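You operate a simulated robot arm through the tools that you are given. There is no shell and no other tool.

Carry out the task below with a simulated robot arm. There is one attempt and no reset: what you move stays moved.

Task
Set the controls near the table top. At the end: the size gauge button is switched on; the pitch gauge button is switched up; the pitch gauge lever is set to down; the balancer lever is set to clamped; whatever was shut is shut again. Leave all else as you found it, and nothing knocked over. The pitch gauge lever goes to its stop. The balancer lever goes to its stop.

Only the result counts: the job must be done as asked and must still hold three seconds after the hand-in. Knocking over, shifting, dropping, spilling or breaking anything else fails it.

Robot
A 7-joint arm with a two-finger parallel gripper, fixed in place. Base frame: the origin is on the floor under the middle of its stand, x ahead of it, y to its left, z up; the work surface is at about z = 760. Readings come in mm, rad, newtons and seconds.
It reaches about 1479 mm from its shoulder. Its first joint turns from -2.897 to 2.897 rad. Payload 4.4 kg.
The TCP is the grasp point between the finger pads, 23 mm short of the fingertips. In the tool frame z runs along the fingers and y along their closing line. Largest opening 94 mm; finger width 38, thickness 10; the body of the gripper, 54 by 96 mm, starts 39 mm behind the TCP.
Orientation is that of the tool frame in the base frame, as a unit quaternion [x, y, z, w]. With the fingers straight down and closing along the base's y, the tool's x points along the base's -x, its y along +y and its z along -z.

Tools
- The arm moves only by the tool move_arm. Its argument "moves" is a list of rows, each an object of numbers (a shift or turn left out is 0, a gripper value left out holds the last): "rx", "ry", "rz": the turn, a rotation vector about the base's x, y, z in units of 5 degrees (1.0 is 5 degrees); "tx", "ty", "tz": the shift along the base's x, y, z in units of 30 mm (1.0 is 30 mm); "claw": the finger opening in mm, from 0 to 94. In form: [{"rx": .., "ry": .., "rz": .., "tx": .., "ty": .., "tz": .., "claw": ..}, ...]. A call has 1 to 20 rows; each row shifts and turns the commanded pose from where the row before left it. A call with a number of a shift or a turn outside -1 to 1 is refused whole. Rows are played at 5 a second. More than 50 mm and 0.15 rad between two rows, or a gripper value outside its range, and nothing of the call is played. A pose out of reach is approached as far as the arm can. The call stops where the force on the tool passes 40 N (or 10 N more than at its start, if that is more) or the arm is blocked; 0.2 s more then pass. Each finger travels about 72 mm/s and halts on what it meets, pressing with about 27 N; the grip force reading is that of the motor and also rises with nothing between the fingers. The clock runs only during rows and for 0.2 s after the last one: add rows that do not move to give the fingers time. The reply holds the time, the measured pose of the TCP, the force on the tool along the base axes, the opening and the grip force, in the units named above and with some noise, with the torque about the TCP (base axes, N m) and any sound that the robot's microphone picked up.
- Cameras (640 x 400 px; columns grow to the right, rows downward): "scene" is fixed at [410.6, 499, 1542]; the picture's right is [-0.96, -0.29, 0.00], its down [-0.20, 0.67, -0.71] and it looks along [0.21, -0.68, -0.70] (base axes); focal length 284 px, centre (320, 200). "wrist" rides on the gripper at [86, 16, -74] in the tool frame; the picture's right is [-0.18, 0.98, 0.00], its down [-0.58, -0.11, -0.81] and it looks along [-0.79, -0.15, 0.59] (tool axes); focal length 243 px, centre (320, 200). There is no depth. A picture from a camera that has moved, and an enlarged one, comes with that camera's place and axes in the base frame and with its lens. The place of the scene camera against the robot may be out by one fixed shift of up to 25 mm in any direction.
- camera(camera): a new picture of that camera. The clock stands still meanwhile.
- zoom(camera, box): a new picture of the part [left, top, right, bottom] of that camera's present view, enlarged. The clock stands still meanwhile.
- close_job(): hands the job in; it is judged then, once.

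Nothing tells you positions but the pictures and the camera data. Unless the task says otherwise, let go and move clear before handing in.

The tools are called after "Emit:" as a command line: name --argument value ..., lists and objects as JSON in quotes. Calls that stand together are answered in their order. move_arm: Moves the arm, as the interface text tells. Its arguments: {"type":"object","properties":{"moves":{"type":"array"}},"required":["moves"]} The other tools are called the same way: camera (camera) takes a picture; zoom (camera, box) takes an enlarged picture of a part of a camera's view; close_job () hands the job in.

At the start:

```text
time: 0.0
ee_pos: [799.9, -230.5, 1196.1]
orientation: [0.0, 1.0, 0.0, 0.0]
contact_force: [-0.6, 0.1, -0.5]
torque: [-0.02, -0.03, 0.04]
opening: 94.3
finger_force: 0.0
```

scene: 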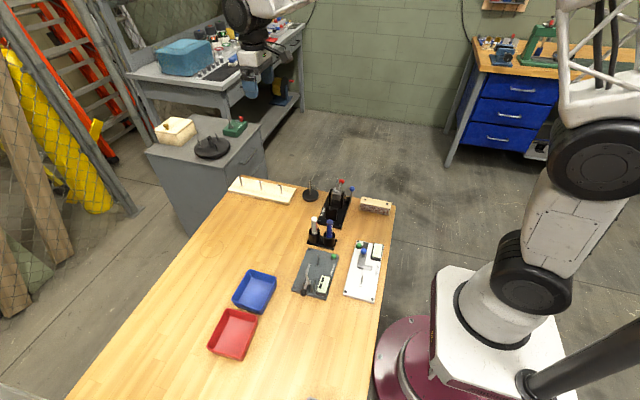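
wrist: 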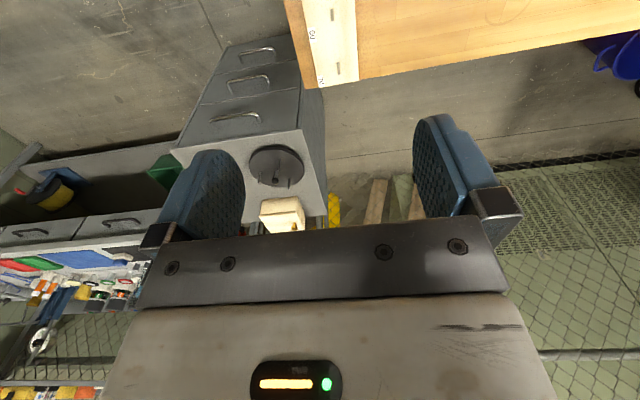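

I see a wooden table with trays, a dark board and a white board with controls on them, and the arm to the right. I'll zoom in to identify the controls.

Emit:
zoom --camera "scene" --box '[280, 230, 400, 305]'

Emit:
zoom --camera "scene" --box '[220, 165, 410, 284]'

Emit:
zoom --camera "scene" --box '[140, 90, 300, 190]'

```text
5.33 times, centred on (340, 268) of scene
camera zoom: at [410.6, 499.0, 1542.0], right [-0.96, -0.29, 0.0], down [-0.2, 0.67, -0.71], along [0.21, -0.68, -0.7], focal length 1512 px, centre (213, -160)
```

zoom: 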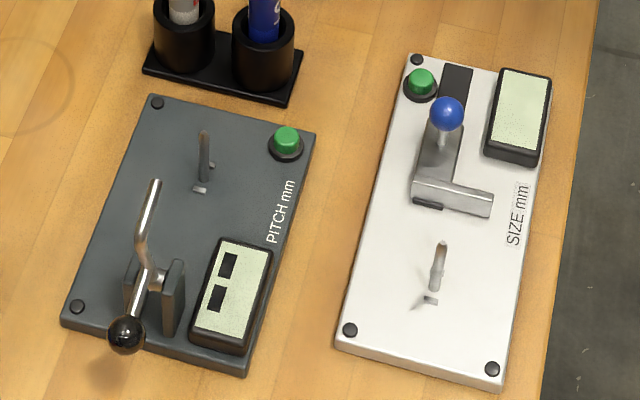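

```text
3.36 times, centred on (315, 224) of scene
camera zoom: at [410.6, 499.0, 1542.0], right [-0.96, -0.29, 0.0], down [-0.2, 0.67, -0.71], along [0.21, -0.68, -0.7], focal length 953 px, centre (337, 118)
```

zoom: 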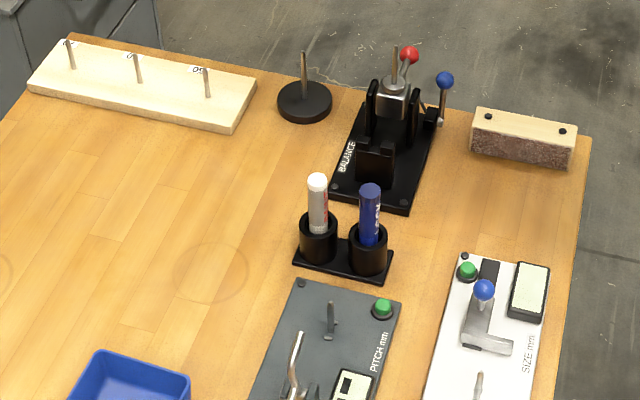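

```text
4.00 times, centred on (220, 140) of scene
camera zoom: at [410.6, 499.0, 1542.0], right [-0.96, -0.29, 0.0], down [-0.2, 0.67, -0.71], along [0.21, -0.68, -0.7], focal length 1134 px, centre (720, 440)
```

zoom: 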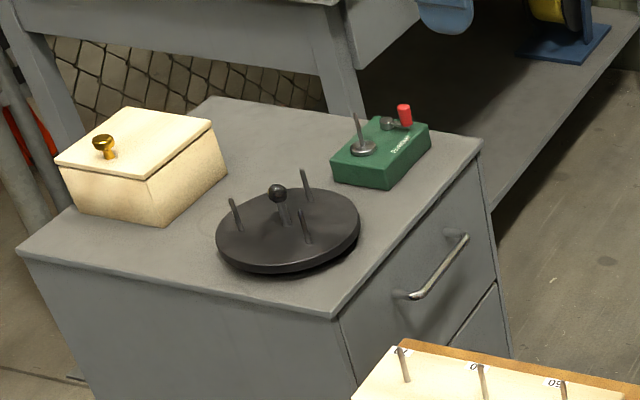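

The dark board (pitch gauge) lies about x 507–610, y −22–138; the white one (size gauge) sits to its right, the black balancer is further right. I'll bring the wrist camera over for closer views, staying high.

Emit:
move_arm --moves '[{"tx": -1, "ty": 0.9, "tz": -0.3}, {"tx": -1, "ty": 0.9, "tz": -0.3}, {"tx": -1, "ty": 0.9, "tz": -0.3}, {"tx": -1, "ty": 0.9, "tz": -0.3}, {"tx": -1, "ty": 0.9, "tz": -0.3}, {"tx": -1, "ty": 0.9, "tz": -0.3}, {"tx": -1, "ty": 0.9, "tz": -0.3}, {"tx": -1, "ty": 0.9, "tz": -0.3}, {"tx": -1, "ty": 0.9, "tz": -0.3}, {"tx": -1, "ty": 0.9, "tz": -0.3}, {"tx": -1, "ty": 0.9, "tz": -0.3}, {}]'

Emit:
camera --camera "wrist"

Emit:
camera --camera "scene"

```text
time: 2.6
ee_pos: [469.9, 66.5, 1094.6]
orientation: [0.0, 1.0, 0.0, 0.0]
contact_force: [-1.4, 0.3, -0.2]
torque: [-0.01, 0.0, 0.01]
opening: 94.3
finger_force: 0.0
```

```text
taken
camera wrist: at [382.6, 83.4, 1168.8], right [0.18, 0.98, 0.0], down [0.58, -0.11, 0.81], along [0.79, -0.15, -0.59], focal length 243 px, centre (320, 200)
```

wrist: 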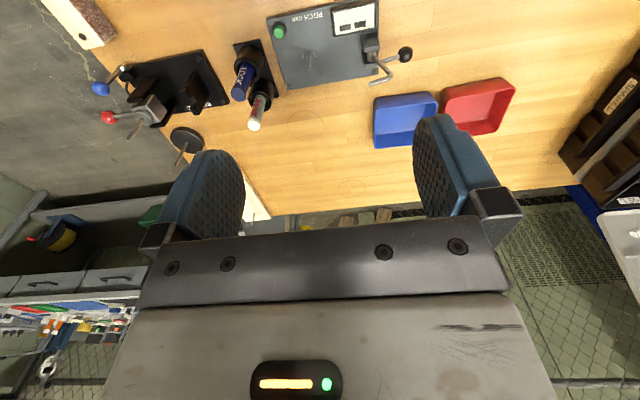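

```text
taken
```

scene: 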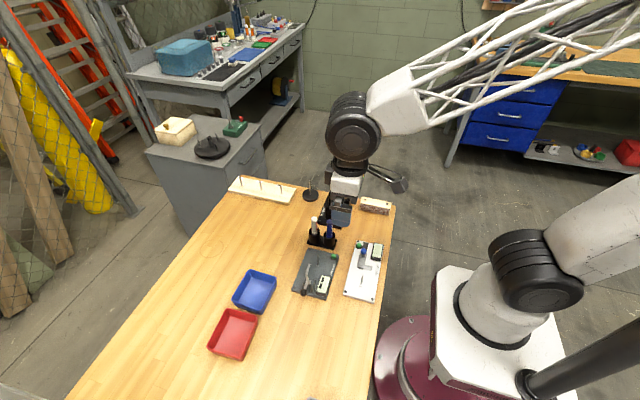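

Emit:
zoom --camera "wrist" --box '[230, 0, 430, 125]'

Emit:
zoom --camera "wrist" --box '[80, 30, 240, 130]'

Emit:
zoom --camera "wrist" --box '[400, 60, 640, 210]'

```text
3.20 times, centred on (330, 62) of wrist
camera zoom: at [382.6, 83.4, 1168.8], right [0.18, 0.98, 0.0], down [0.58, -0.11, 0.81], along [0.79, -0.15, -0.59], focal length 776 px, centre (288, 640)
```

zoom: 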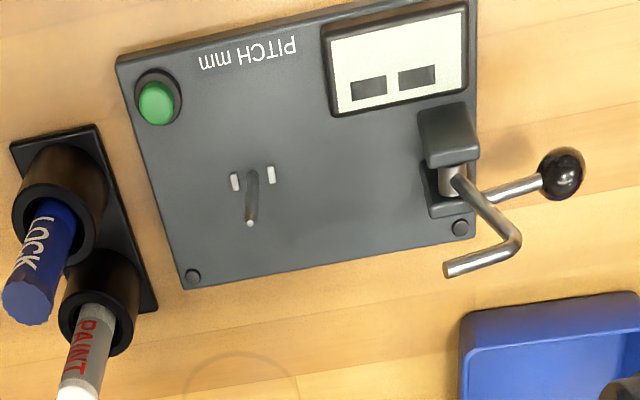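

```text
4.00 times, centred on (160, 80) of wrist
camera zoom: at [382.6, 83.4, 1168.8], right [0.18, 0.98, 0.0], down [0.58, -0.11, 0.81], along [0.79, -0.15, -0.59], focal length 970 px, centre (960, 680)
```

zoom: 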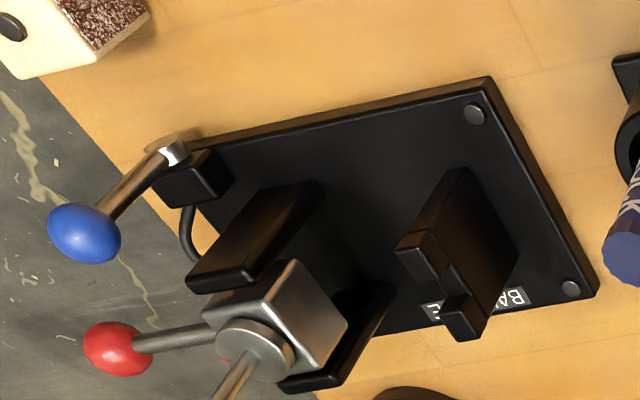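

```text
2.67 times, centred on (520, 135) of wrist
camera zoom: at [382.6, 83.4, 1168.8], right [0.18, 0.98, 0.0], down [0.58, -0.11, 0.81], along [0.79, -0.15, -0.59], focal length 647 px, centre (-213, 373)
```

zoom: 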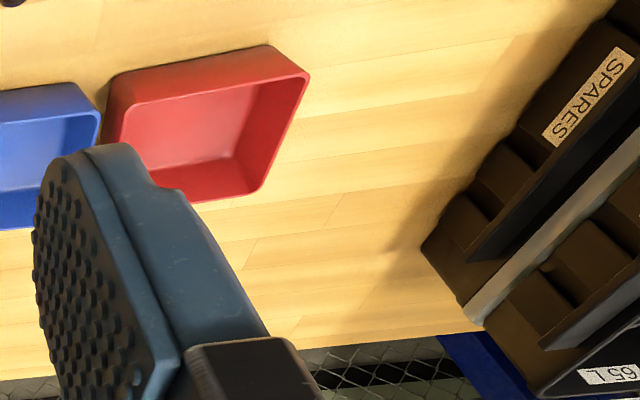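

The pitch-gauge lever pivots in the y–z plane with a ball at about (546,167,820); the balancer is at x 507–596, y −244…−120. I'll take closer looks at the balancer next.

Emit:
move_arm --moves '[{"tx": 0.1, "ty": -1, "tz": -0.3}, {"tx": 0.1, "ty": -1, "tz": -0.3}, {"tx": 0.1, "ty": -1, "tz": -0.3}, {"tx": 0.1, "ty": -1, "tz": -0.3}, {"tx": 0.1, "ty": -1, "tz": -0.3}, {"tx": 0.1, "ty": -1, "tz": -0.3}, {"tx": 0.1, "ty": -1, "tz": -0.3}, {"tx": 0.1, "ty": -0.8, "tz": -0.3}, {}]'

Emit:
camera --camera "wrist"

Emit:
zoom --camera "wrist" --box '[180, 0, 480, 188]'

```text
time: 4.6
ee_pos: [493.8, -168.0, 1024.7]
orientation: [0.0, 1.0, 0.0, -0.001]
contact_force: [1.0, 0.6, 0.0]
torque: [0.04, -0.06, -0.02]
opening: 93.7
finger_force: 0.0
```

```text
taken
camera wrist: at [407.4, -151.1, 1098.3], right [0.18, 0.98, 0.0], down [0.58, -0.11, 0.81], along [0.79, -0.15, -0.59], focal length 243 px, centre (320, 200)
```

wrist: 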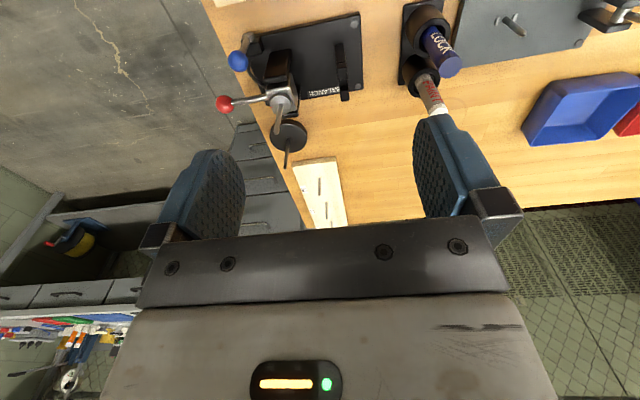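

```text
2.13 times, centred on (330, 94) of wrist
camera zoom: at [407.4, -151.1, 1098.3], right [0.18, 0.98, 0.0], down [0.58, -0.11, 0.81], along [0.79, -0.15, -0.59], focal length 516 px, centre (299, 426)
```

zoom: 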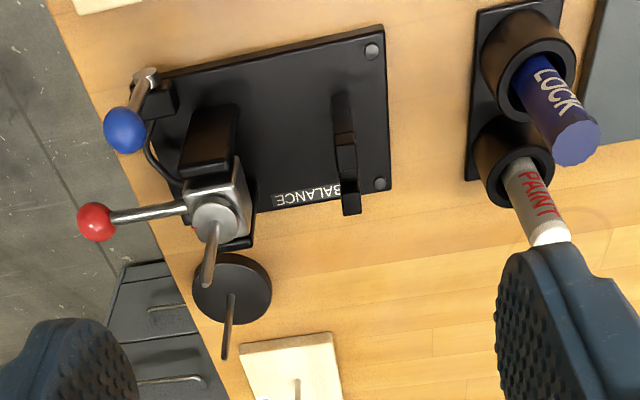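

The balancer shows a red-ball lever on the silver block and a blue-ball lever on a small box with a cable. I'll zoom further.

Emit:
zoom --camera "wrist" --box '[205, 10, 305, 73]'

Emit:
zoom --camera "wrist" --box '[205, 60, 365, 160]'

Emit:
zoom --camera "scene" --box '[310, 170, 390, 220]'

```text
6.35 times, centred on (255, 42) of wrist
camera zoom: at [407.4, -151.1, 1098.3], right [0.18, 0.98, 0.0], down [0.58, -0.11, 0.81], along [0.79, -0.15, -0.59], focal length 1540 px, centre (733, 1206)
```

zoom: 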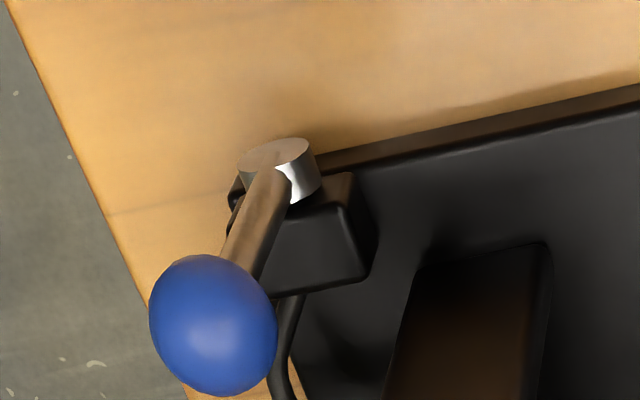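

```text
4.00 times, centred on (285, 110) of wrist
camera zoom: at [407.4, -151.1, 1098.3], right [0.18, 0.98, 0.0], down [0.58, -0.11, 0.81], along [0.79, -0.15, -0.59], focal length 970 px, centre (460, 560)
```

zoom: 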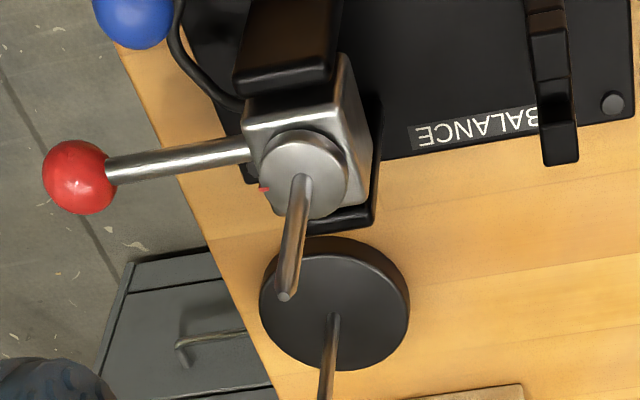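

```text
8.00 times, centred on (350, 195) of scene
camera zoom: at [410.6, 499.0, 1542.0], right [-0.96, -0.29, 0.0], down [-0.2, 0.67, -0.71], along [0.21, -0.68, -0.7], focal length 2268 px, centre (80, 240)
```

zoom: 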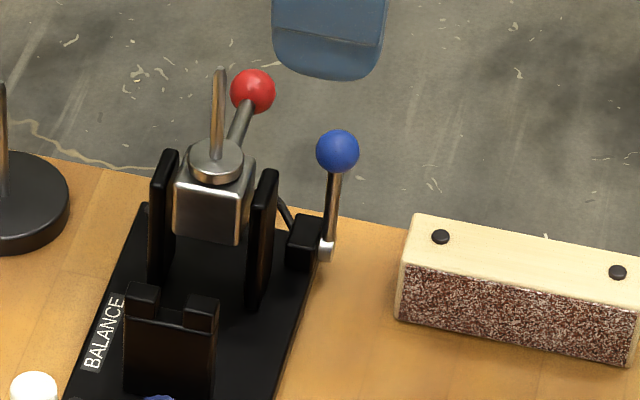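

Red ball ≈ (549,−292,838), blue ball ≈ (501,−250,850). I'll turn the wrist 90° and look from the far (−y) side to understand both levers.

Emit:
move_arm --moves '[{"rz": 1, "tx": 0.12, "ty": -0.31}, {"rz": 1, "tx": 0.12, "ty": -0.31}, {"rz": 1, "tx": 0.12, "ty": -0.31}, {"rz": 1, "tx": 0.12, "ty": -0.31}, {"rz": 1, "tx": 0.12, "ty": -0.31}, {"rz": 1, "tx": 0.12, "ty": -0.31}, {"rz": 1, "tx": 0.12, "ty": -0.31}, {"rz": 1, "tx": 0.12, "ty": -0.31}, {"rz": 1, "tx": 0.12, "ty": -0.31}, {"rz": 1, "tx": 0.12, "ty": -0.31}, {"rz": 1, "tx": 0.12, "ty": -0.31}, {"rz": 1, "tx": 0.12, "ty": -0.31}, {"rz": 1, "tx": 0.12, "ty": -0.31}, {"rz": 1, "tx": 0.12, "ty": -0.31}, {"rz": 1, "tx": 0.12, "ty": -0.31}, {"rz": 1, "tx": 0.12, "ty": -0.31}, {"rz": 1, "tx": 0.12, "ty": -0.31}, {"rz": 1, "tx": 0.12, "ty": -0.31}, {}]'

Emit:
camera --camera "wrist"

Emit:
zoom --camera "wrist" --box '[240, 20, 440, 145]'

```text
time: 8.6
ee_pos: [559.9, -334.6, 1024.0]
orientation: [-0.707, 0.707, 0.0, 0.0]
contact_force: [-0.9, 0.1, 0.5]
torque: [-0.01, 0.01, 0.01]
opening: 94.0
finger_force: 0.0
```

```text
taken
camera wrist: at [542.9, -420.5, 1097.6], right [-0.98, 0.18, 0.0], down [0.11, 0.58, 0.81], along [0.15, 0.79, -0.59], focal length 243 px, centre (320, 200)
```

wrist: 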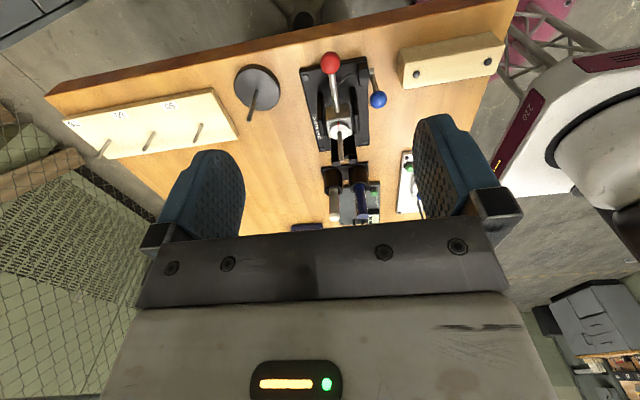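

```text
3.20 times, centred on (340, 82) of wrist
camera zoom: at [542.9, -420.5, 1097.6], right [-0.98, 0.18, 0.0], down [0.11, 0.58, 0.81], along [0.15, 0.79, -0.59], focal length 776 px, centre (256, 576)
```

zoom: 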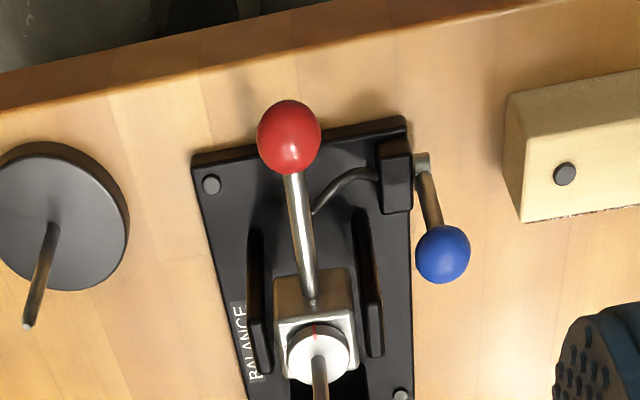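

The cable runs from the blue lever's box to the silver head under the red lever. I'll zoom closer for markings.

Emit:
zoom --camera "wrist" --box '[295, 45, 391, 105]'

Emit:
zoom --camera "wrist" --box '[295, 95, 375, 145]'

Emit:
zoom --camera "wrist" --box '[310, 145, 430, 220]'

```text
6.67 times, centred on (343, 75) of wrist
camera zoom: at [542.9, -420.5, 1097.6], right [-0.98, 0.18, 0.0], down [0.11, 0.58, 0.81], along [0.15, 0.79, -0.59], focal length 1618 px, centre (167, 1033)
```

zoom: 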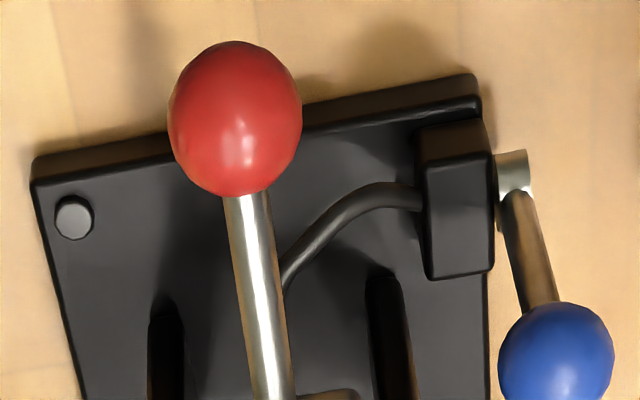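

```text
8.00 times, centred on (335, 120) of wrist
camera zoom: at [542.9, -420.5, 1097.6], right [-0.98, 0.18, 0.0], down [0.11, 0.58, 0.81], along [0.15, 0.79, -0.59], focal length 1941 px, centre (200, 840)
```

zoom: 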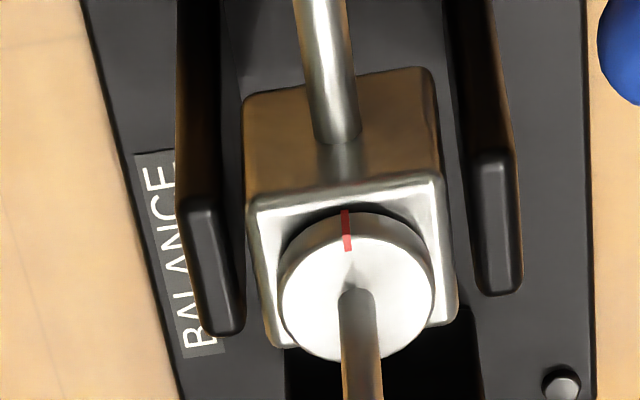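

```text
5.33 times, centred on (370, 182) of wrist
camera zoom: at [542.9, -420.5, 1097.6], right [-0.98, 0.18, 0.0], down [0.11, 0.58, 0.81], along [0.15, 0.79, -0.59], focal length 1294 px, centre (53, 293)
```

zoom: 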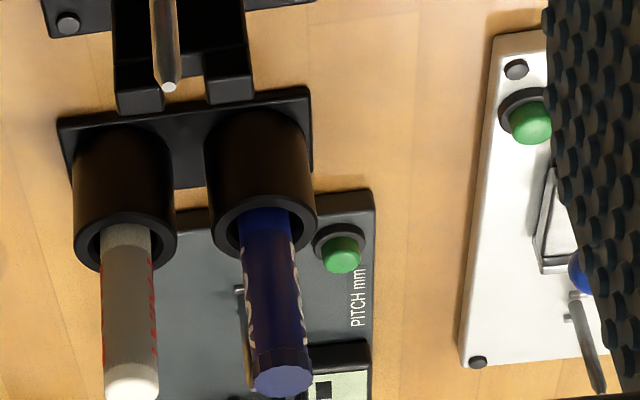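

The red rod is fixed straight into the tilting head; the blue lever works the head by cable. Next I'll look at the pitch and size gauges from this orientation.

Emit:
move_arm --moves '[{"ty": 1, "tx": -0.3}, {"ty": 1, "tx": -0.3}, {"ty": 1, "tx": -0.3}, {"ty": 1, "tx": -0.3}, {"ty": 1, "tx": -0.3}, {"ty": 1, "tx": -0.3}, {"ty": 1, "tx": -0.3}, {"ty": 1, "tx": -0.3}, {"ty": 1, "tx": -0.3, "tz": -0.5}, {}]'

Emit:
camera --camera "wrist"

Emit:
zoom --camera "wrist" --box '[240, 40, 420, 152]'

Emit:
zoom --camera "wrist" --box '[380, 0, 540, 100]'

```text
time: 10.8
ee_pos: [479.7, -64.5, 1008.6]
orientation: [-0.707, 0.707, 0.0, 0.0]
contact_force: [0.1, -0.6, -0.6]
torque: [0.0, -0.01, -0.01]
opening: 93.9
finger_force: 0.1
```

```text
taken
camera wrist: at [462.0, -149.8, 1082.7], right [-0.98, 0.18, 0.0], down [0.11, 0.58, 0.81], along [0.15, 0.79, -0.59], focal length 243 px, centre (320, 200)
```

wrist: 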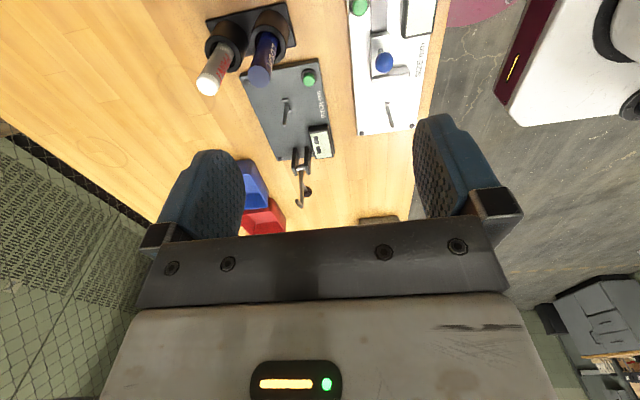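

```text
3.56 times, centred on (330, 96) of wrist
camera zoom: at [462.0, -149.8, 1082.7], right [-0.98, 0.18, 0.0], down [0.11, 0.58, 0.81], along [0.15, 0.79, -0.59], focal length 863 px, centre (284, 570)
```

zoom: 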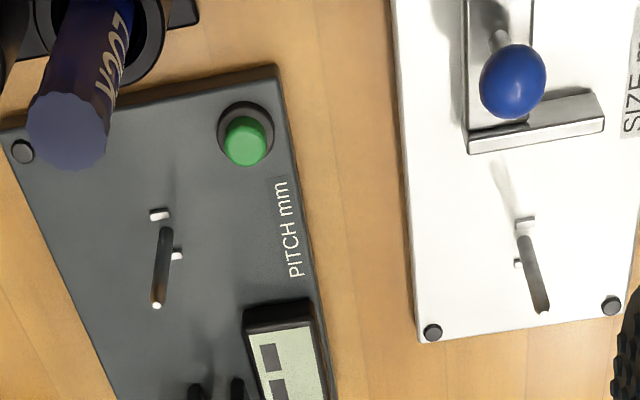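

```text
4.00 times, centred on (460, 50) of wrist
camera zoom: at [462.0, -149.8, 1082.7], right [-0.98, 0.18, 0.0], down [0.11, 0.58, 0.81], along [0.15, 0.79, -0.59], focal length 970 px, centre (-240, 800)
```

zoom: 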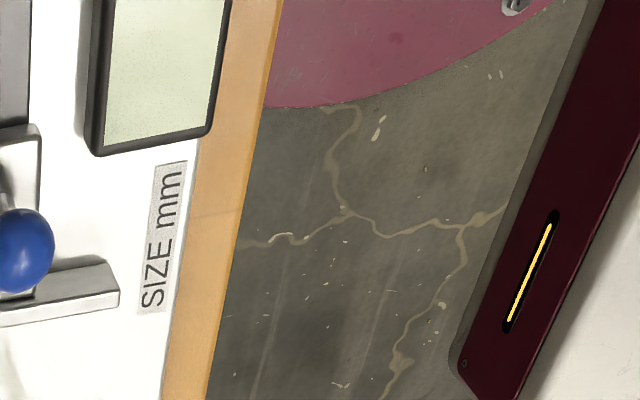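

Emit:
zoom --camera "wrist" --box '[270, 110, 366, 220]'

Emit:
zoom --camera "wrist" --box '[300, 120, 340, 165]'

Emit:
zoom --camera "wrist" --box '[280, 55, 340, 92]'

```text
3.64 times, centred on (318, 165) of wrist
camera zoom: at [462.0, -149.8, 1082.7], right [-0.98, 0.18, 0.0], down [0.11, 0.58, 0.81], along [0.15, 0.79, -0.59], focal length 882 px, centre (327, 327)
```

zoom: 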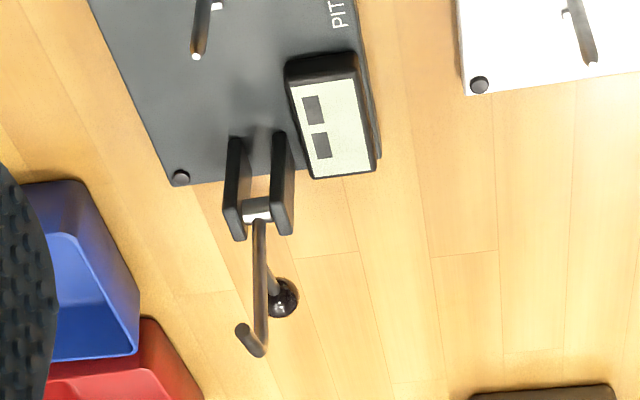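

```text
8.89 times, centred on (320, 142) of wrist
camera zoom: at [462.0, -149.8, 1082.7], right [-0.98, 0.18, 0.0], down [0.11, 0.58, 0.81], along [0.15, 0.79, -0.59], focal length 2157 px, centre (320, 711)
```

zoom: 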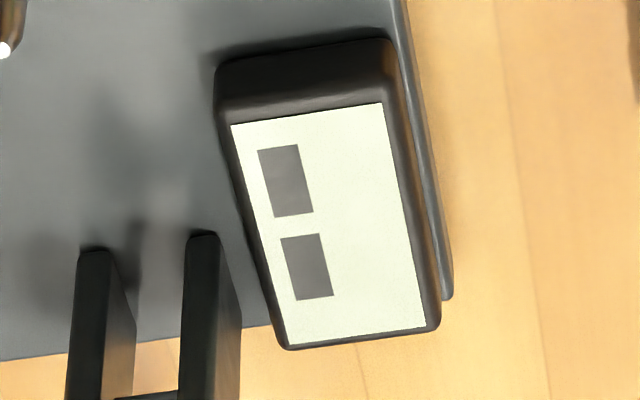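

```text
10.67 times, centred on (310, 74) of wrist
camera zoom: at [462.0, -149.8, 1082.7], right [-0.98, 0.18, 0.0], down [0.11, 0.58, 0.81], along [0.15, 0.79, -0.59], focal length 2588 px, centre (427, 1549)
```

zoom: 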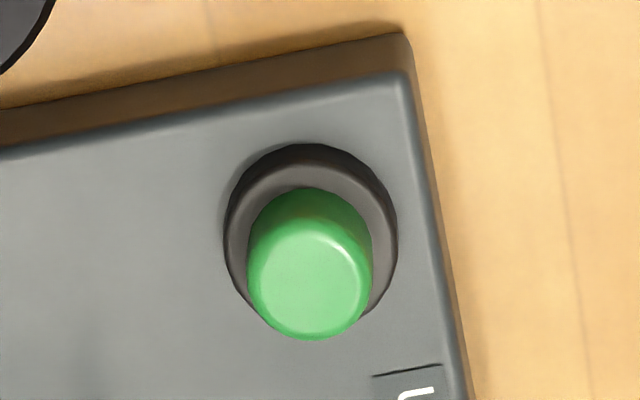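

Two dark blocks are in the upper half of the pitch display; the size display is blank. Pitch lever hub ≈ (546,125,808), ball ≈ (544,168,825), feeler arm standing up to z≈885. I'll look at the balancer's blue lever from a lower angle now.

Emit:
move_arm --moves '[{"ty": -1}, {"ty": -1}, {"ty": -1}, {"ty": -1}, {"ty": -1}, {"ty": -1}, {"ty": -1}, {"ty": -1}, {"ty": -1}, {"ty": -1}, {"ty": -0.6, "tz": -0.6, "tx": 0.5}, {"tz": -1, "tx": 0.5}, {"tz": -1}, {}]'

Emit:
camera --camera "wrist"

Emit:
zoom --camera "wrist" --box '[240, 60, 420, 172]'

```text
time: 13.8
ee_pos: [508.5, -382.9, 931.5]
orientation: [-0.707, 0.707, 0.0, 0.0]
contact_force: [0.2, -0.4, -0.2]
torque: [-0.01, 0.0, 0.01]
opening: 94.0
finger_force: 0.0
```

```text
taken
camera wrist: at [491.4, -468.1, 1004.2], right [-0.98, 0.18, 0.0], down [0.11, 0.58, 0.81], along [0.15, 0.79, -0.59], focal length 243 px, centre (320, 200)
```

wrist: 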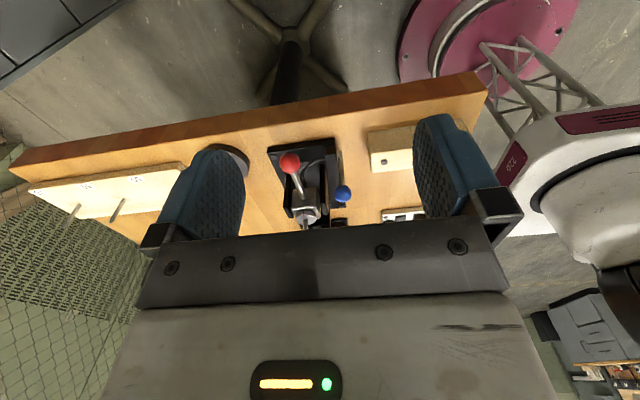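

```text
3.56 times, centred on (330, 116) of wrist
camera zoom: at [491.4, -468.1, 1004.2], right [-0.98, 0.18, 0.0], down [0.11, 0.58, 0.81], along [0.15, 0.79, -0.59], focal length 863 px, centre (284, 499)
```

zoom: 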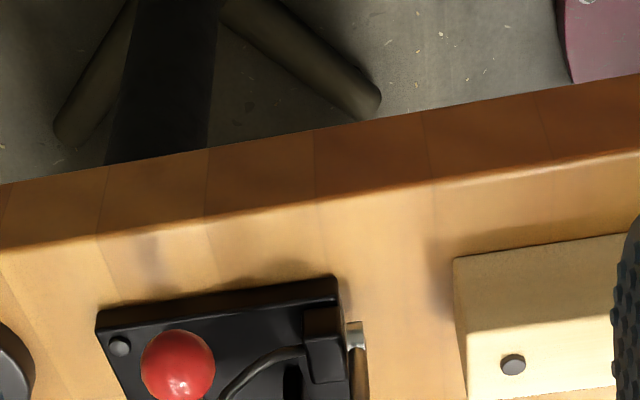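

Emit:
zoom --camera "wrist" --box '[250, 130, 370, 230]'

Emit:
zoom --camera "wrist" --box '[315, 140, 365, 210]'

```text
4.00 times, centred on (310, 180) of wrist
camera zoom: at [491.4, -468.1, 1004.2], right [-0.98, 0.18, 0.0], down [0.11, 0.58, 0.81], along [0.15, 0.79, -0.59], focal length 970 px, centre (360, 280)
```

zoom: 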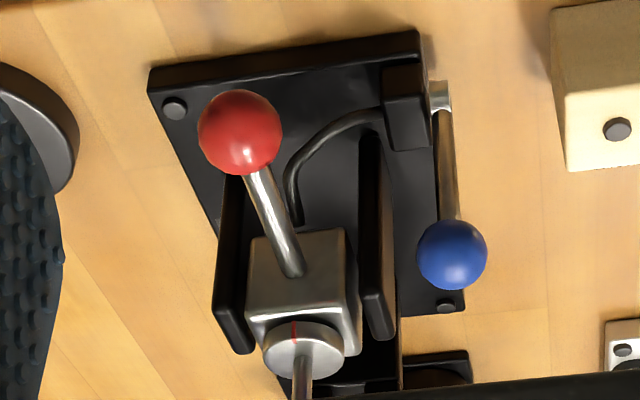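

```text
5.71 times, centred on (340, 175) of wrist
camera zoom: at [491.4, -468.1, 1004.2], right [-0.98, 0.18, 0.0], down [0.11, 0.58, 0.81], along [0.15, 0.79, -0.59], focal length 1386 px, centre (206, 343)
```

zoom: 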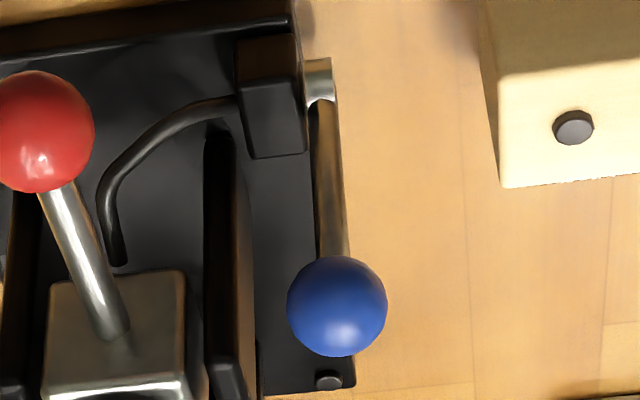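

The blue lever stands vertical: hub ≈ (505,−255,776), ball ≈ (506,−254,838), axis along x. I'll look at it from the robot side (−x) for more detail.

Emit:
move_arm --moves '[{"rz": -1, "tx": -0.22, "ty": 0.22}, {"rz": -1, "tx": -0.22, "ty": 0.22}, {"rz": -1, "tx": -0.22, "ty": 0.22}, {"rz": -1, "tx": -0.22, "ty": 0.22}, {"rz": -1, "tx": -0.22, "ty": 0.22}, {"rz": -1, "tx": -0.22, "ty": 0.22}, {"rz": -1, "tx": -0.22, "ty": 0.22}, {"rz": -1, "tx": -0.22, "ty": 0.22}, {"rz": -1, "tx": -0.22, "ty": 0.22}, {"rz": -1, "tx": -0.22, "ty": 0.22}, {"rz": -1, "tx": -0.22, "ty": 0.22}, {"rz": -1, "tx": -0.22, "ty": 0.22}, {"rz": -1, "tx": -0.22, "ty": 0.22}, {"rz": -1, "tx": -0.22, "ty": 0.22}, {"rz": -1, "tx": -0.22, "ty": 0.22}, {"rz": -1, "tx": -0.22, "ty": 0.22}, {"rz": -1, "tx": -0.22, "ty": 0.22}, {"rz": -1, "tx": -0.22, "ty": 0.22}, {}]'

Emit:
camera --camera "wrist"

Emit:
zoom --camera "wrist" --box '[240, 80, 420, 230]'

```text
time: 17.8
ee_pos: [388.0, -263.7, 929.9]
orientation: [0.001, 1.0, 0.0, -0.001]
contact_force: [-0.3, 0.3, -0.7]
torque: [-0.02, 0.03, 0.0]
opening: 93.9
finger_force: 0.1
```

```text
taken
camera wrist: at [301.9, -246.2, 1004.9], right [0.18, 0.98, 0.0], down [0.58, -0.11, 0.81], along [0.79, -0.15, -0.59], focal length 243 px, centre (320, 200)
```

wrist: 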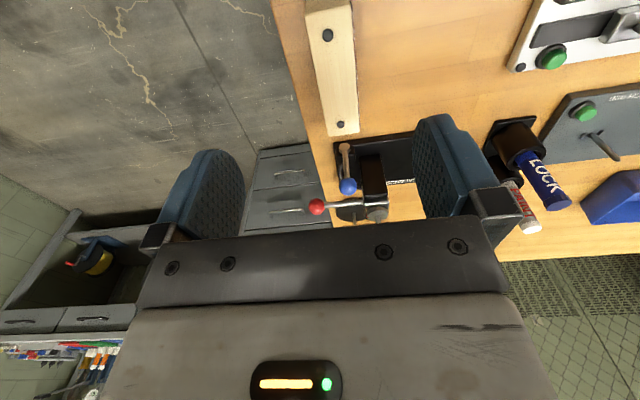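

```text
2.67 times, centred on (330, 155) of wrist
camera zoom: at [301.9, -246.2, 1004.9], right [0.18, 0.98, 0.0], down [0.58, -0.11, 0.81], along [0.79, -0.15, -0.59], focal length 647 px, centre (293, 320)
```

zoom: 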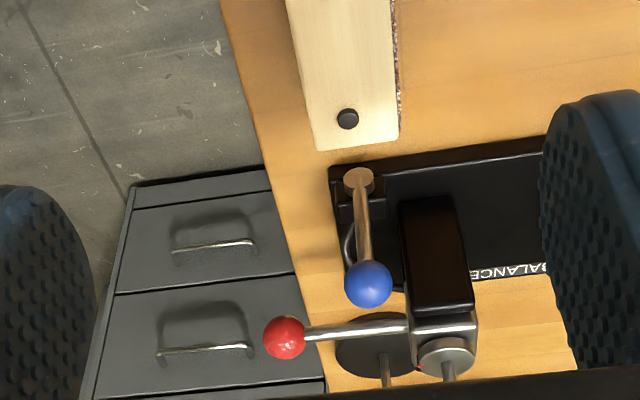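

Emit:
zoom --camera "wrist" --box '[300, 120, 400, 225]'

Emit:
zoom --camera "wrist" --box '[500, 0, 640, 100]'

```text
3.81 times, centred on (350, 172) of wrist
camera zoom: at [301.9, -246.2, 1004.9], right [0.18, 0.98, 0.0], down [0.58, -0.11, 0.81], along [0.79, -0.15, -0.59], focal length 924 px, centre (206, 305)
```

zoom: 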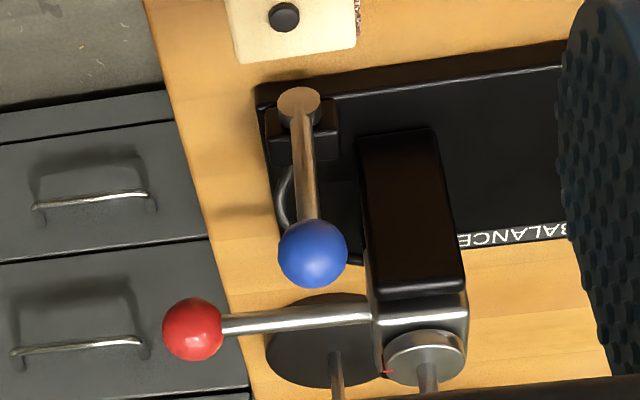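

```text
4.00 times, centred on (570, 50) of wrist
camera zoom: at [301.9, -246.2, 1004.9], right [0.18, 0.98, 0.0], down [0.58, -0.11, 0.81], along [0.79, -0.15, -0.59], focal length 970 px, centre (-680, 800)
```

zoom: 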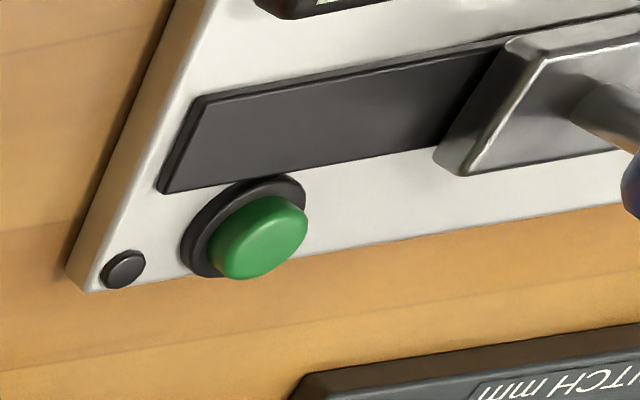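

The balancer levers carry no labels, so I'll test gently later. Buttons: size ≈ (437,−63,779), pitch ≈ (504,1.5,779). I'll close the fingers and hover above the size button first.

Emit:
move_arm --moves '[{"claw": 0, "ty": 0.95, "tx": 0.25}, {"ty": 0.95, "tx": 0.25}, {"ty": 0.95, "tx": 0.25}, {"ty": 0.95, "tx": 0.25}, {"ty": 0.95, "tx": 0.25}, {"ty": 0.95, "tx": 0.25}, {"ty": 0.95, "tx": 0.25, "tz": -0.5}, {"tz": -0.8}, {}]'

Emit:
camera --camera "wrist"

Emit:
zoom --camera "scene" --box '[290, 200, 410, 310]'

```text
time: 19.8
ee_pos: [442.6, -66.3, 891.9]
orientation: [-0.001, 1.0, 0.0, 0.0]
contact_force: [-0.5, 0.7, -0.3]
torque: [0.01, 0.03, 0.01]
opening: 0.0
finger_force: 27.2
```

```text
taken
camera wrist: at [355.0, -47.6, 965.5], right [0.18, 0.98, 0.0], down [0.58, -0.11, 0.81], along [0.79, -0.15, -0.59], focal length 243 px, centre (320, 200)
```

wrist: 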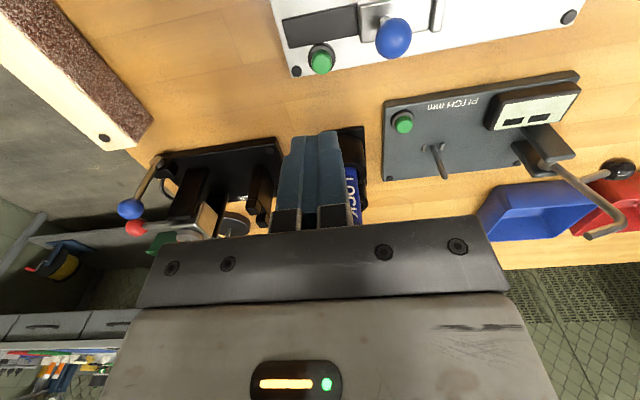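

```text
3.64 times, centred on (350, 255) of scene
camera zoom: at [410.6, 499.0, 1542.0], right [-0.96, -0.29, 0.0], down [-0.2, 0.67, -0.71], along [0.21, -0.68, -0.7], focal length 1031 px, centre (211, 0)
```

zoom: 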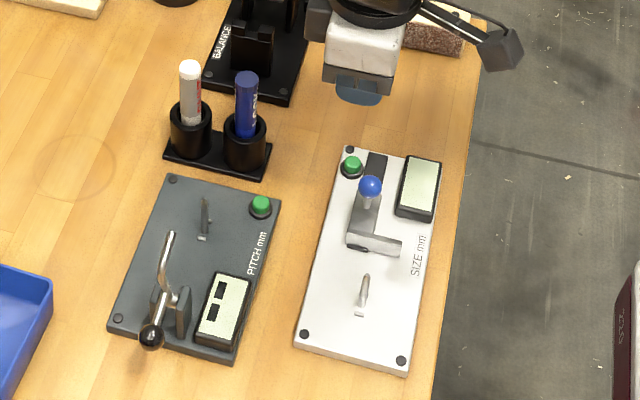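

Size button ≈ (435,−62,780). I'll come down to just above it with closed fingers, biased slightly to +x to stay off the rail.

Emit:
move_arm --moves '[{"tz": -0.85, "ty": 0.13}, {"tz": -0.85}, {"tz": -0.8}, {}]'

Emit:
zoom --camera "scene" --box '[330, 220, 400, 264]'

Emit:
camera --camera "wrist"

```text
time: 20.8
ee_pos: [441.2, -60.1, 817.3]
orientation: [0.0, 1.0, 0.0, 0.0]
contact_force: [-0.4, -0.2, 0.2]
torque: [0.01, 0.01, -0.04]
opening: 0.0
finger_force: 27.0
```

```text
9.09 times, centred on (365, 242) of scene
camera zoom: at [410.6, 499.0, 1542.0], right [-0.96, -0.29, 0.0], down [-0.2, 0.67, -0.71], along [0.21, -0.68, -0.7], focal length 2578 px, centre (-89, -182)
```

zoom: 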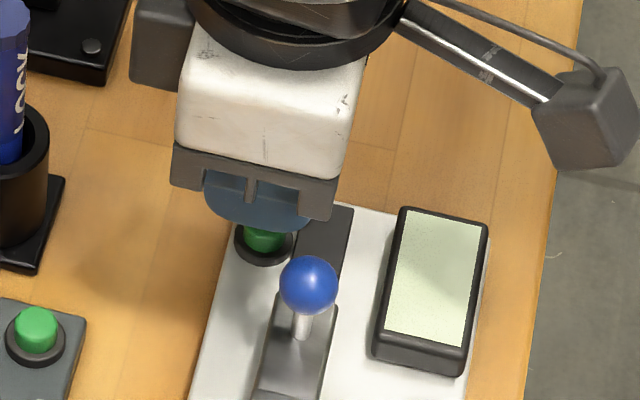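

```text
taken
camera wrist: at [354.4, -43.6, 890.4], right [0.18, 0.98, 0.0], down [0.58, -0.11, 0.81], along [0.79, -0.15, -0.59], focal length 243 px, centre (320, 200)
```

wrist: 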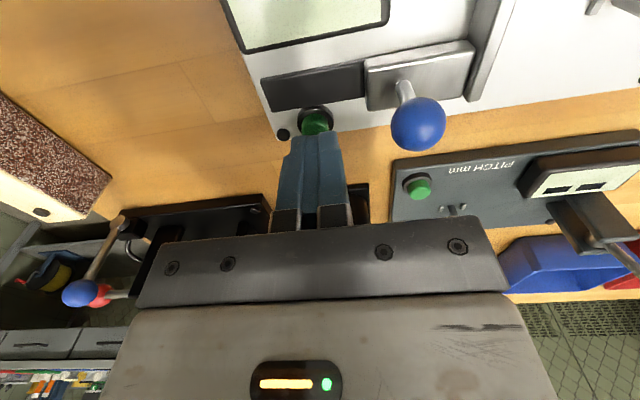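

The fingertips are right over the size button; I'll press down in small steps.

Emit:
move_arm --moves '[{"tz": -0.1, "tx": -0.1}, {"tz": -0.1}, {"tz": -0.1}, {"tz": -0.07}]'

```text
time: 21.8
ee_pos: [439.1, -61.4, 805.5]
orientation: [0.0, 1.0, 0.0, 0.0]
contact_force: [-0.3, 0.2, 0.3]
torque: [0.02, 0.0, 0.03]
opening: 0.1
finger_force: 26.0
```

Emit:
move_arm --moves '[{"tz": -0.07}, {"tz": -0.07}]'

Emit:
zoom --camera "scene" --box '[330, 220, 400, 264]'

```text
time: 22.4
ee_pos: [438.7, -60.4, 801.5]
orientation: [0.0, 1.0, 0.0, 0.001]
contact_force: [-3.7, -0.9, 9.5]
torque: [-0.01, 0.08, -0.04]
opening: 0.0
finger_force: 27.2
heard: click
```

```text
9.09 times, centred on (365, 242) of scene
camera zoom: at [410.6, 499.0, 1542.0], right [-0.96, -0.29, 0.0], down [-0.2, 0.67, -0.71], along [0.21, -0.68, -0.7], focal length 2578 px, centre (-89, -182)
```

zoom: 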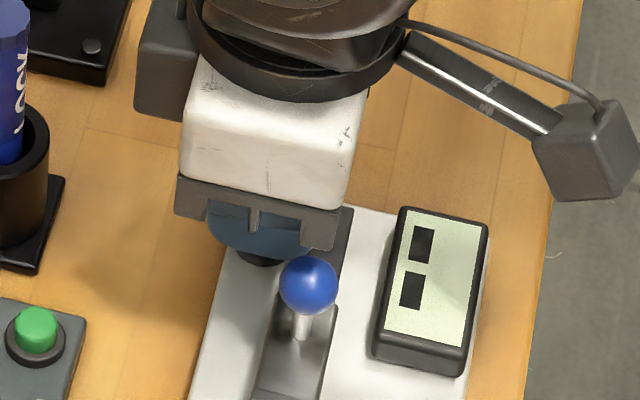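

A click was heard and the size display now shows two blocks. I'll lift off and check that it stays on.

Emit:
move_arm --moves '[{"tz": 0.3}, {"tz": 1}, {"tz": 1}, {}]'

Emit:
zoom --camera "scene" --box '[290, 200, 410, 310]'

Emit:
zoom --camera "wrist" --box '[230, 0, 430, 125]'

```text
time: 23.4
ee_pos: [438.2, -61.2, 871.4]
orientation: [0.0, 1.0, 0.0, 0.001]
contact_force: [0.4, -0.1, -0.7]
torque: [0.0, 0.0, 0.0]
opening: 0.0
finger_force: 26.7
```

```text
3.64 times, centred on (350, 255) of scene
camera zoom: at [410.6, 499.0, 1542.0], right [-0.96, -0.29, 0.0], down [-0.2, 0.67, -0.71], along [0.21, -0.68, -0.7], focal length 1031 px, centre (211, 0)
```

zoom: 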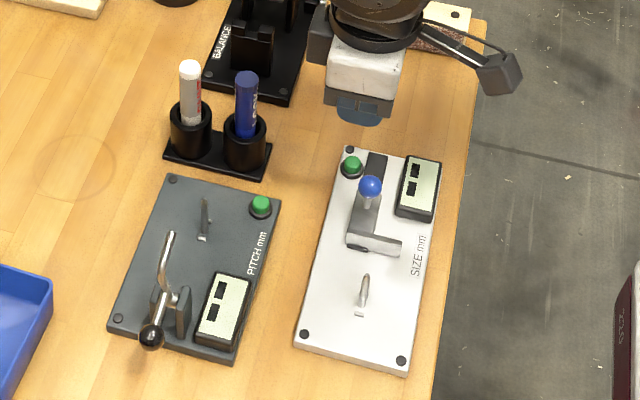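

```text
3.20 times, centred on (330, 62) of wrist
camera zoom: at [351.4, -43.7, 944.9], right [0.18, 0.98, 0.0], down [0.58, -0.11, 0.81], along [0.79, -0.15, -0.59], focal length 776 px, centre (288, 640)
```

zoom: 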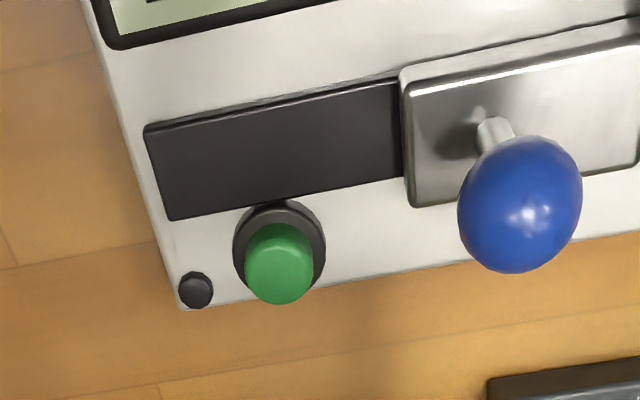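

The size gauge stays on. Next is the pitch button at ≈ (502,1,779); I'll hover beside it, biased toward −x/+y to keep clear of the LOCK bottle.

Emit:
move_arm --moves '[{"tx": 0.55, "ty": 0.75}, {"tx": 0.55, "ty": 0.75}, {"tx": 0.55, "ty": 0.75}, {"tz": -0.8}, {}]'

Emit:
camera --camera "wrist"

Emit:
zoom --camera "scene" --box '[290, 200, 410, 310]'

```text
time: 24.6
ee_pos: [489.0, 6.0, 847.0]
orientation: [0.0, 1.0, 0.001, 0.0]
contact_force: [0.9, 0.6, -0.2]
torque: [-0.04, -0.04, -0.03]
opening: 0.0
finger_force: 26.8
```

```text
taken
camera wrist: at [401.2, 24.2, 920.1], right [0.18, 0.98, 0.0], down [0.58, -0.11, 0.81], along [0.79, -0.15, -0.59], focal length 243 px, centre (320, 200)
```

wrist: 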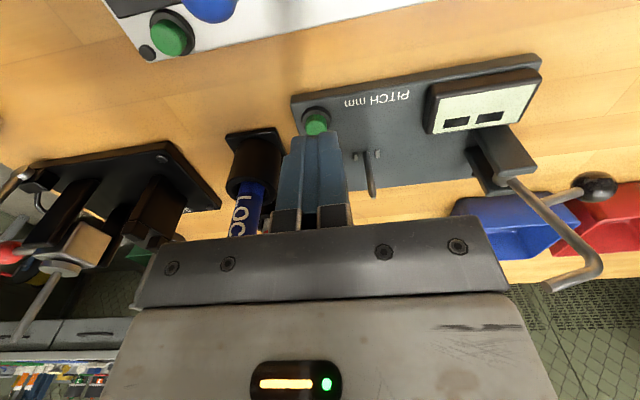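

```text
3.64 times, centred on (350, 255) of scene
camera zoom: at [410.6, 499.0, 1542.0], right [-0.96, -0.29, 0.0], down [-0.2, 0.67, -0.71], along [0.21, -0.68, -0.7], focal length 1031 px, centre (211, 0)
```

zoom: 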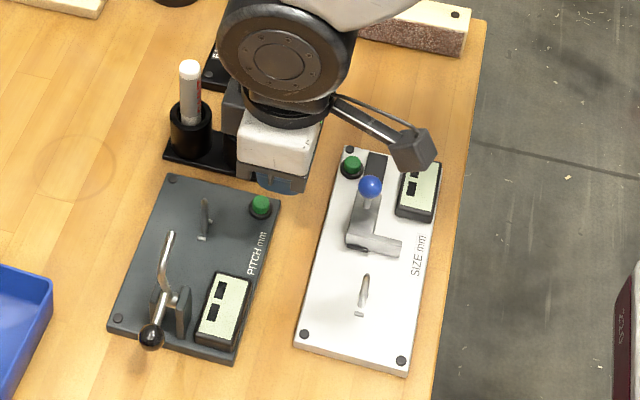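

Emit:
move_arm --moves '[{"tz": -0.7}, {"tz": -0.6}, {}]'

Emit:
zoom --camera "scene" --box '[290, 200, 410, 310]'

```text
time: 25.4
ee_pos: [488.0, 5.9, 807.4]
orientation: [0.0, 1.0, 0.0, 0.0]
contact_force: [-0.6, -0.6, -0.3]
torque: [-0.02, -0.02, 0.01]
opening: 0.0
finger_force: 27.2
```

```text
3.64 times, centred on (350, 255) of scene
camera zoom: at [410.6, 499.0, 1542.0], right [-0.96, -0.29, 0.0], down [-0.2, 0.67, -0.71], along [0.21, -0.68, -0.7], focal length 1031 px, centre (211, 0)
```

zoom: 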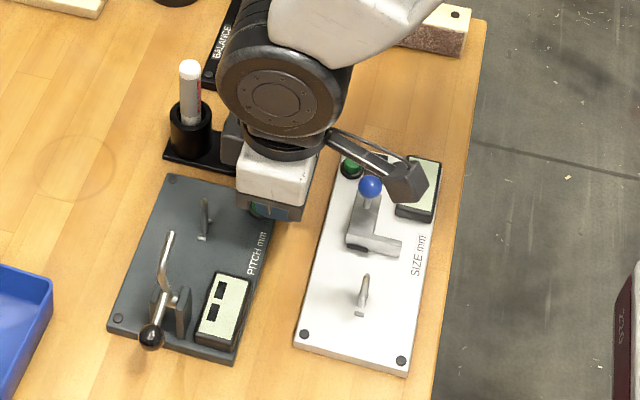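

Emit:
move_arm --moves '[{"tz": -0.1}, {"tz": -0.07}, {}]'

Emit:
zoom --camera "scene" --box '[310, 250, 350, 304]'

```text
time: 26.2
ee_pos: [489.1, 6.4, 802.6]
orientation: [0.0, 1.0, 0.0, 0.001]
contact_force: [0.1, -0.9, 4.9]
torque: [-0.05, -0.08, -0.01]
opening: 0.1
finger_force: 27.1
heard: click
```

```text
7.41 times, centred on (330, 277) of scene
camera zoom: at [410.6, 499.0, 1542.0], right [-0.96, -0.29, 0.0], down [-0.2, 0.67, -0.71], along [0.21, -0.68, -0.7], focal length 2100 px, centre (246, -370)
```

zoom: 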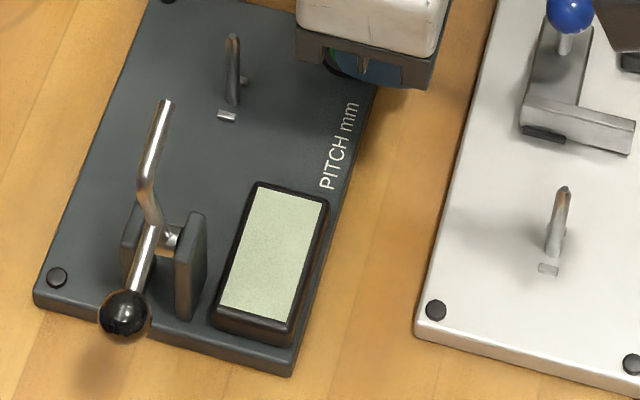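

The click blanked the pitch display. I'll lift off and see what it shows when released.

Emit:
move_arm --moves '[{"tz": 0.3}, {"tz": 0.3}, {}, {}]'

Emit:
zoom --camera "scene" --box '[300, 230, 396, 304]'

Emit:
camera --camera "wrist"

```text
time: 27.2
ee_pos: [488.2, 6.3, 820.0]
orientation: [0.0, 1.0, 0.0, 0.0]
contact_force: [0.9, -0.8, -0.1]
torque: [0.02, 0.01, 0.01]
opening: 0.0
finger_force: 27.2
```

```text
5.41 times, centred on (348, 267) of scene
camera zoom: at [410.6, 499.0, 1542.0], right [-0.96, -0.29, 0.0], down [-0.2, 0.67, -0.71], along [0.21, -0.68, -0.7], focal length 1533 px, centre (169, -162)
```

zoom: 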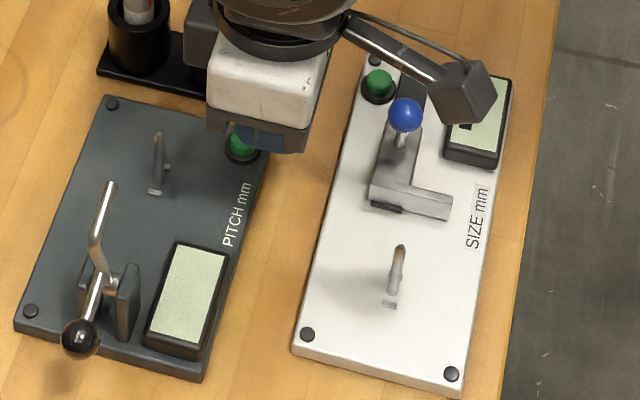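

```text
taken
camera wrist: at [401.2, 23.4, 894.2], right [0.18, 0.98, 0.0], down [0.58, -0.11, 0.81], along [0.79, -0.15, -0.59], focal length 243 px, centre (320, 200)
```

wrist: 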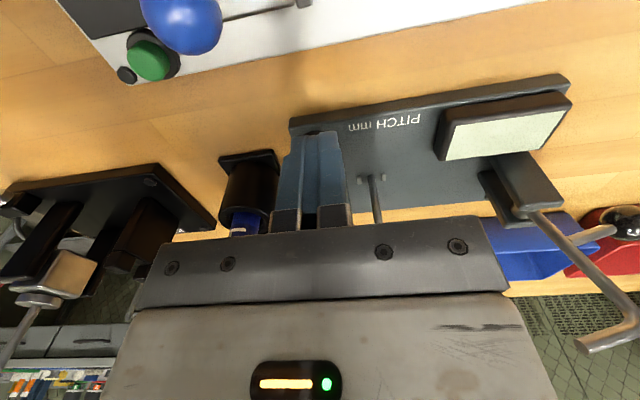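

Emit:
move_arm --moves '[{"tz": -0.3}, {"tz": -0.2}, {"tz": -0.07}, {}]'

Emit:
zoom --camera "scene" --box '[310, 250, 350, 304]'

```text
time: 28.2
ee_pos: [489.3, 7.0, 803.3]
orientation: [0.001, 1.0, 0.0, 0.0]
contact_force: [0.1, 0.9, 1.4]
torque: [0.02, -0.02, -0.04]
opening: 0.1
finger_force: 26.6
heard: click
```

```text
7.41 times, centred on (330, 277) of scene
camera zoom: at [410.6, 499.0, 1542.0], right [-0.96, -0.29, 0.0], down [-0.2, 0.67, -0.71], along [0.21, -0.68, -0.7], focal length 2100 px, centre (246, -370)
```

zoom: 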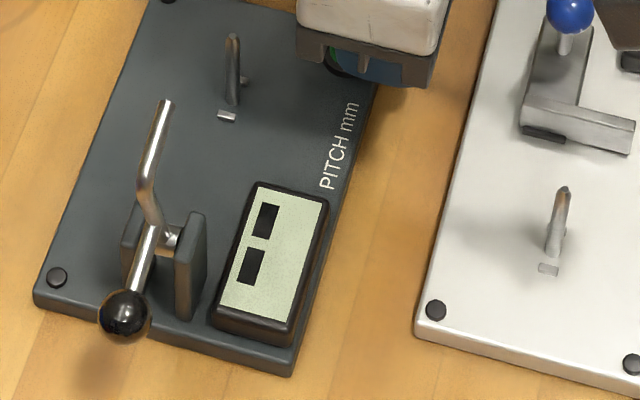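

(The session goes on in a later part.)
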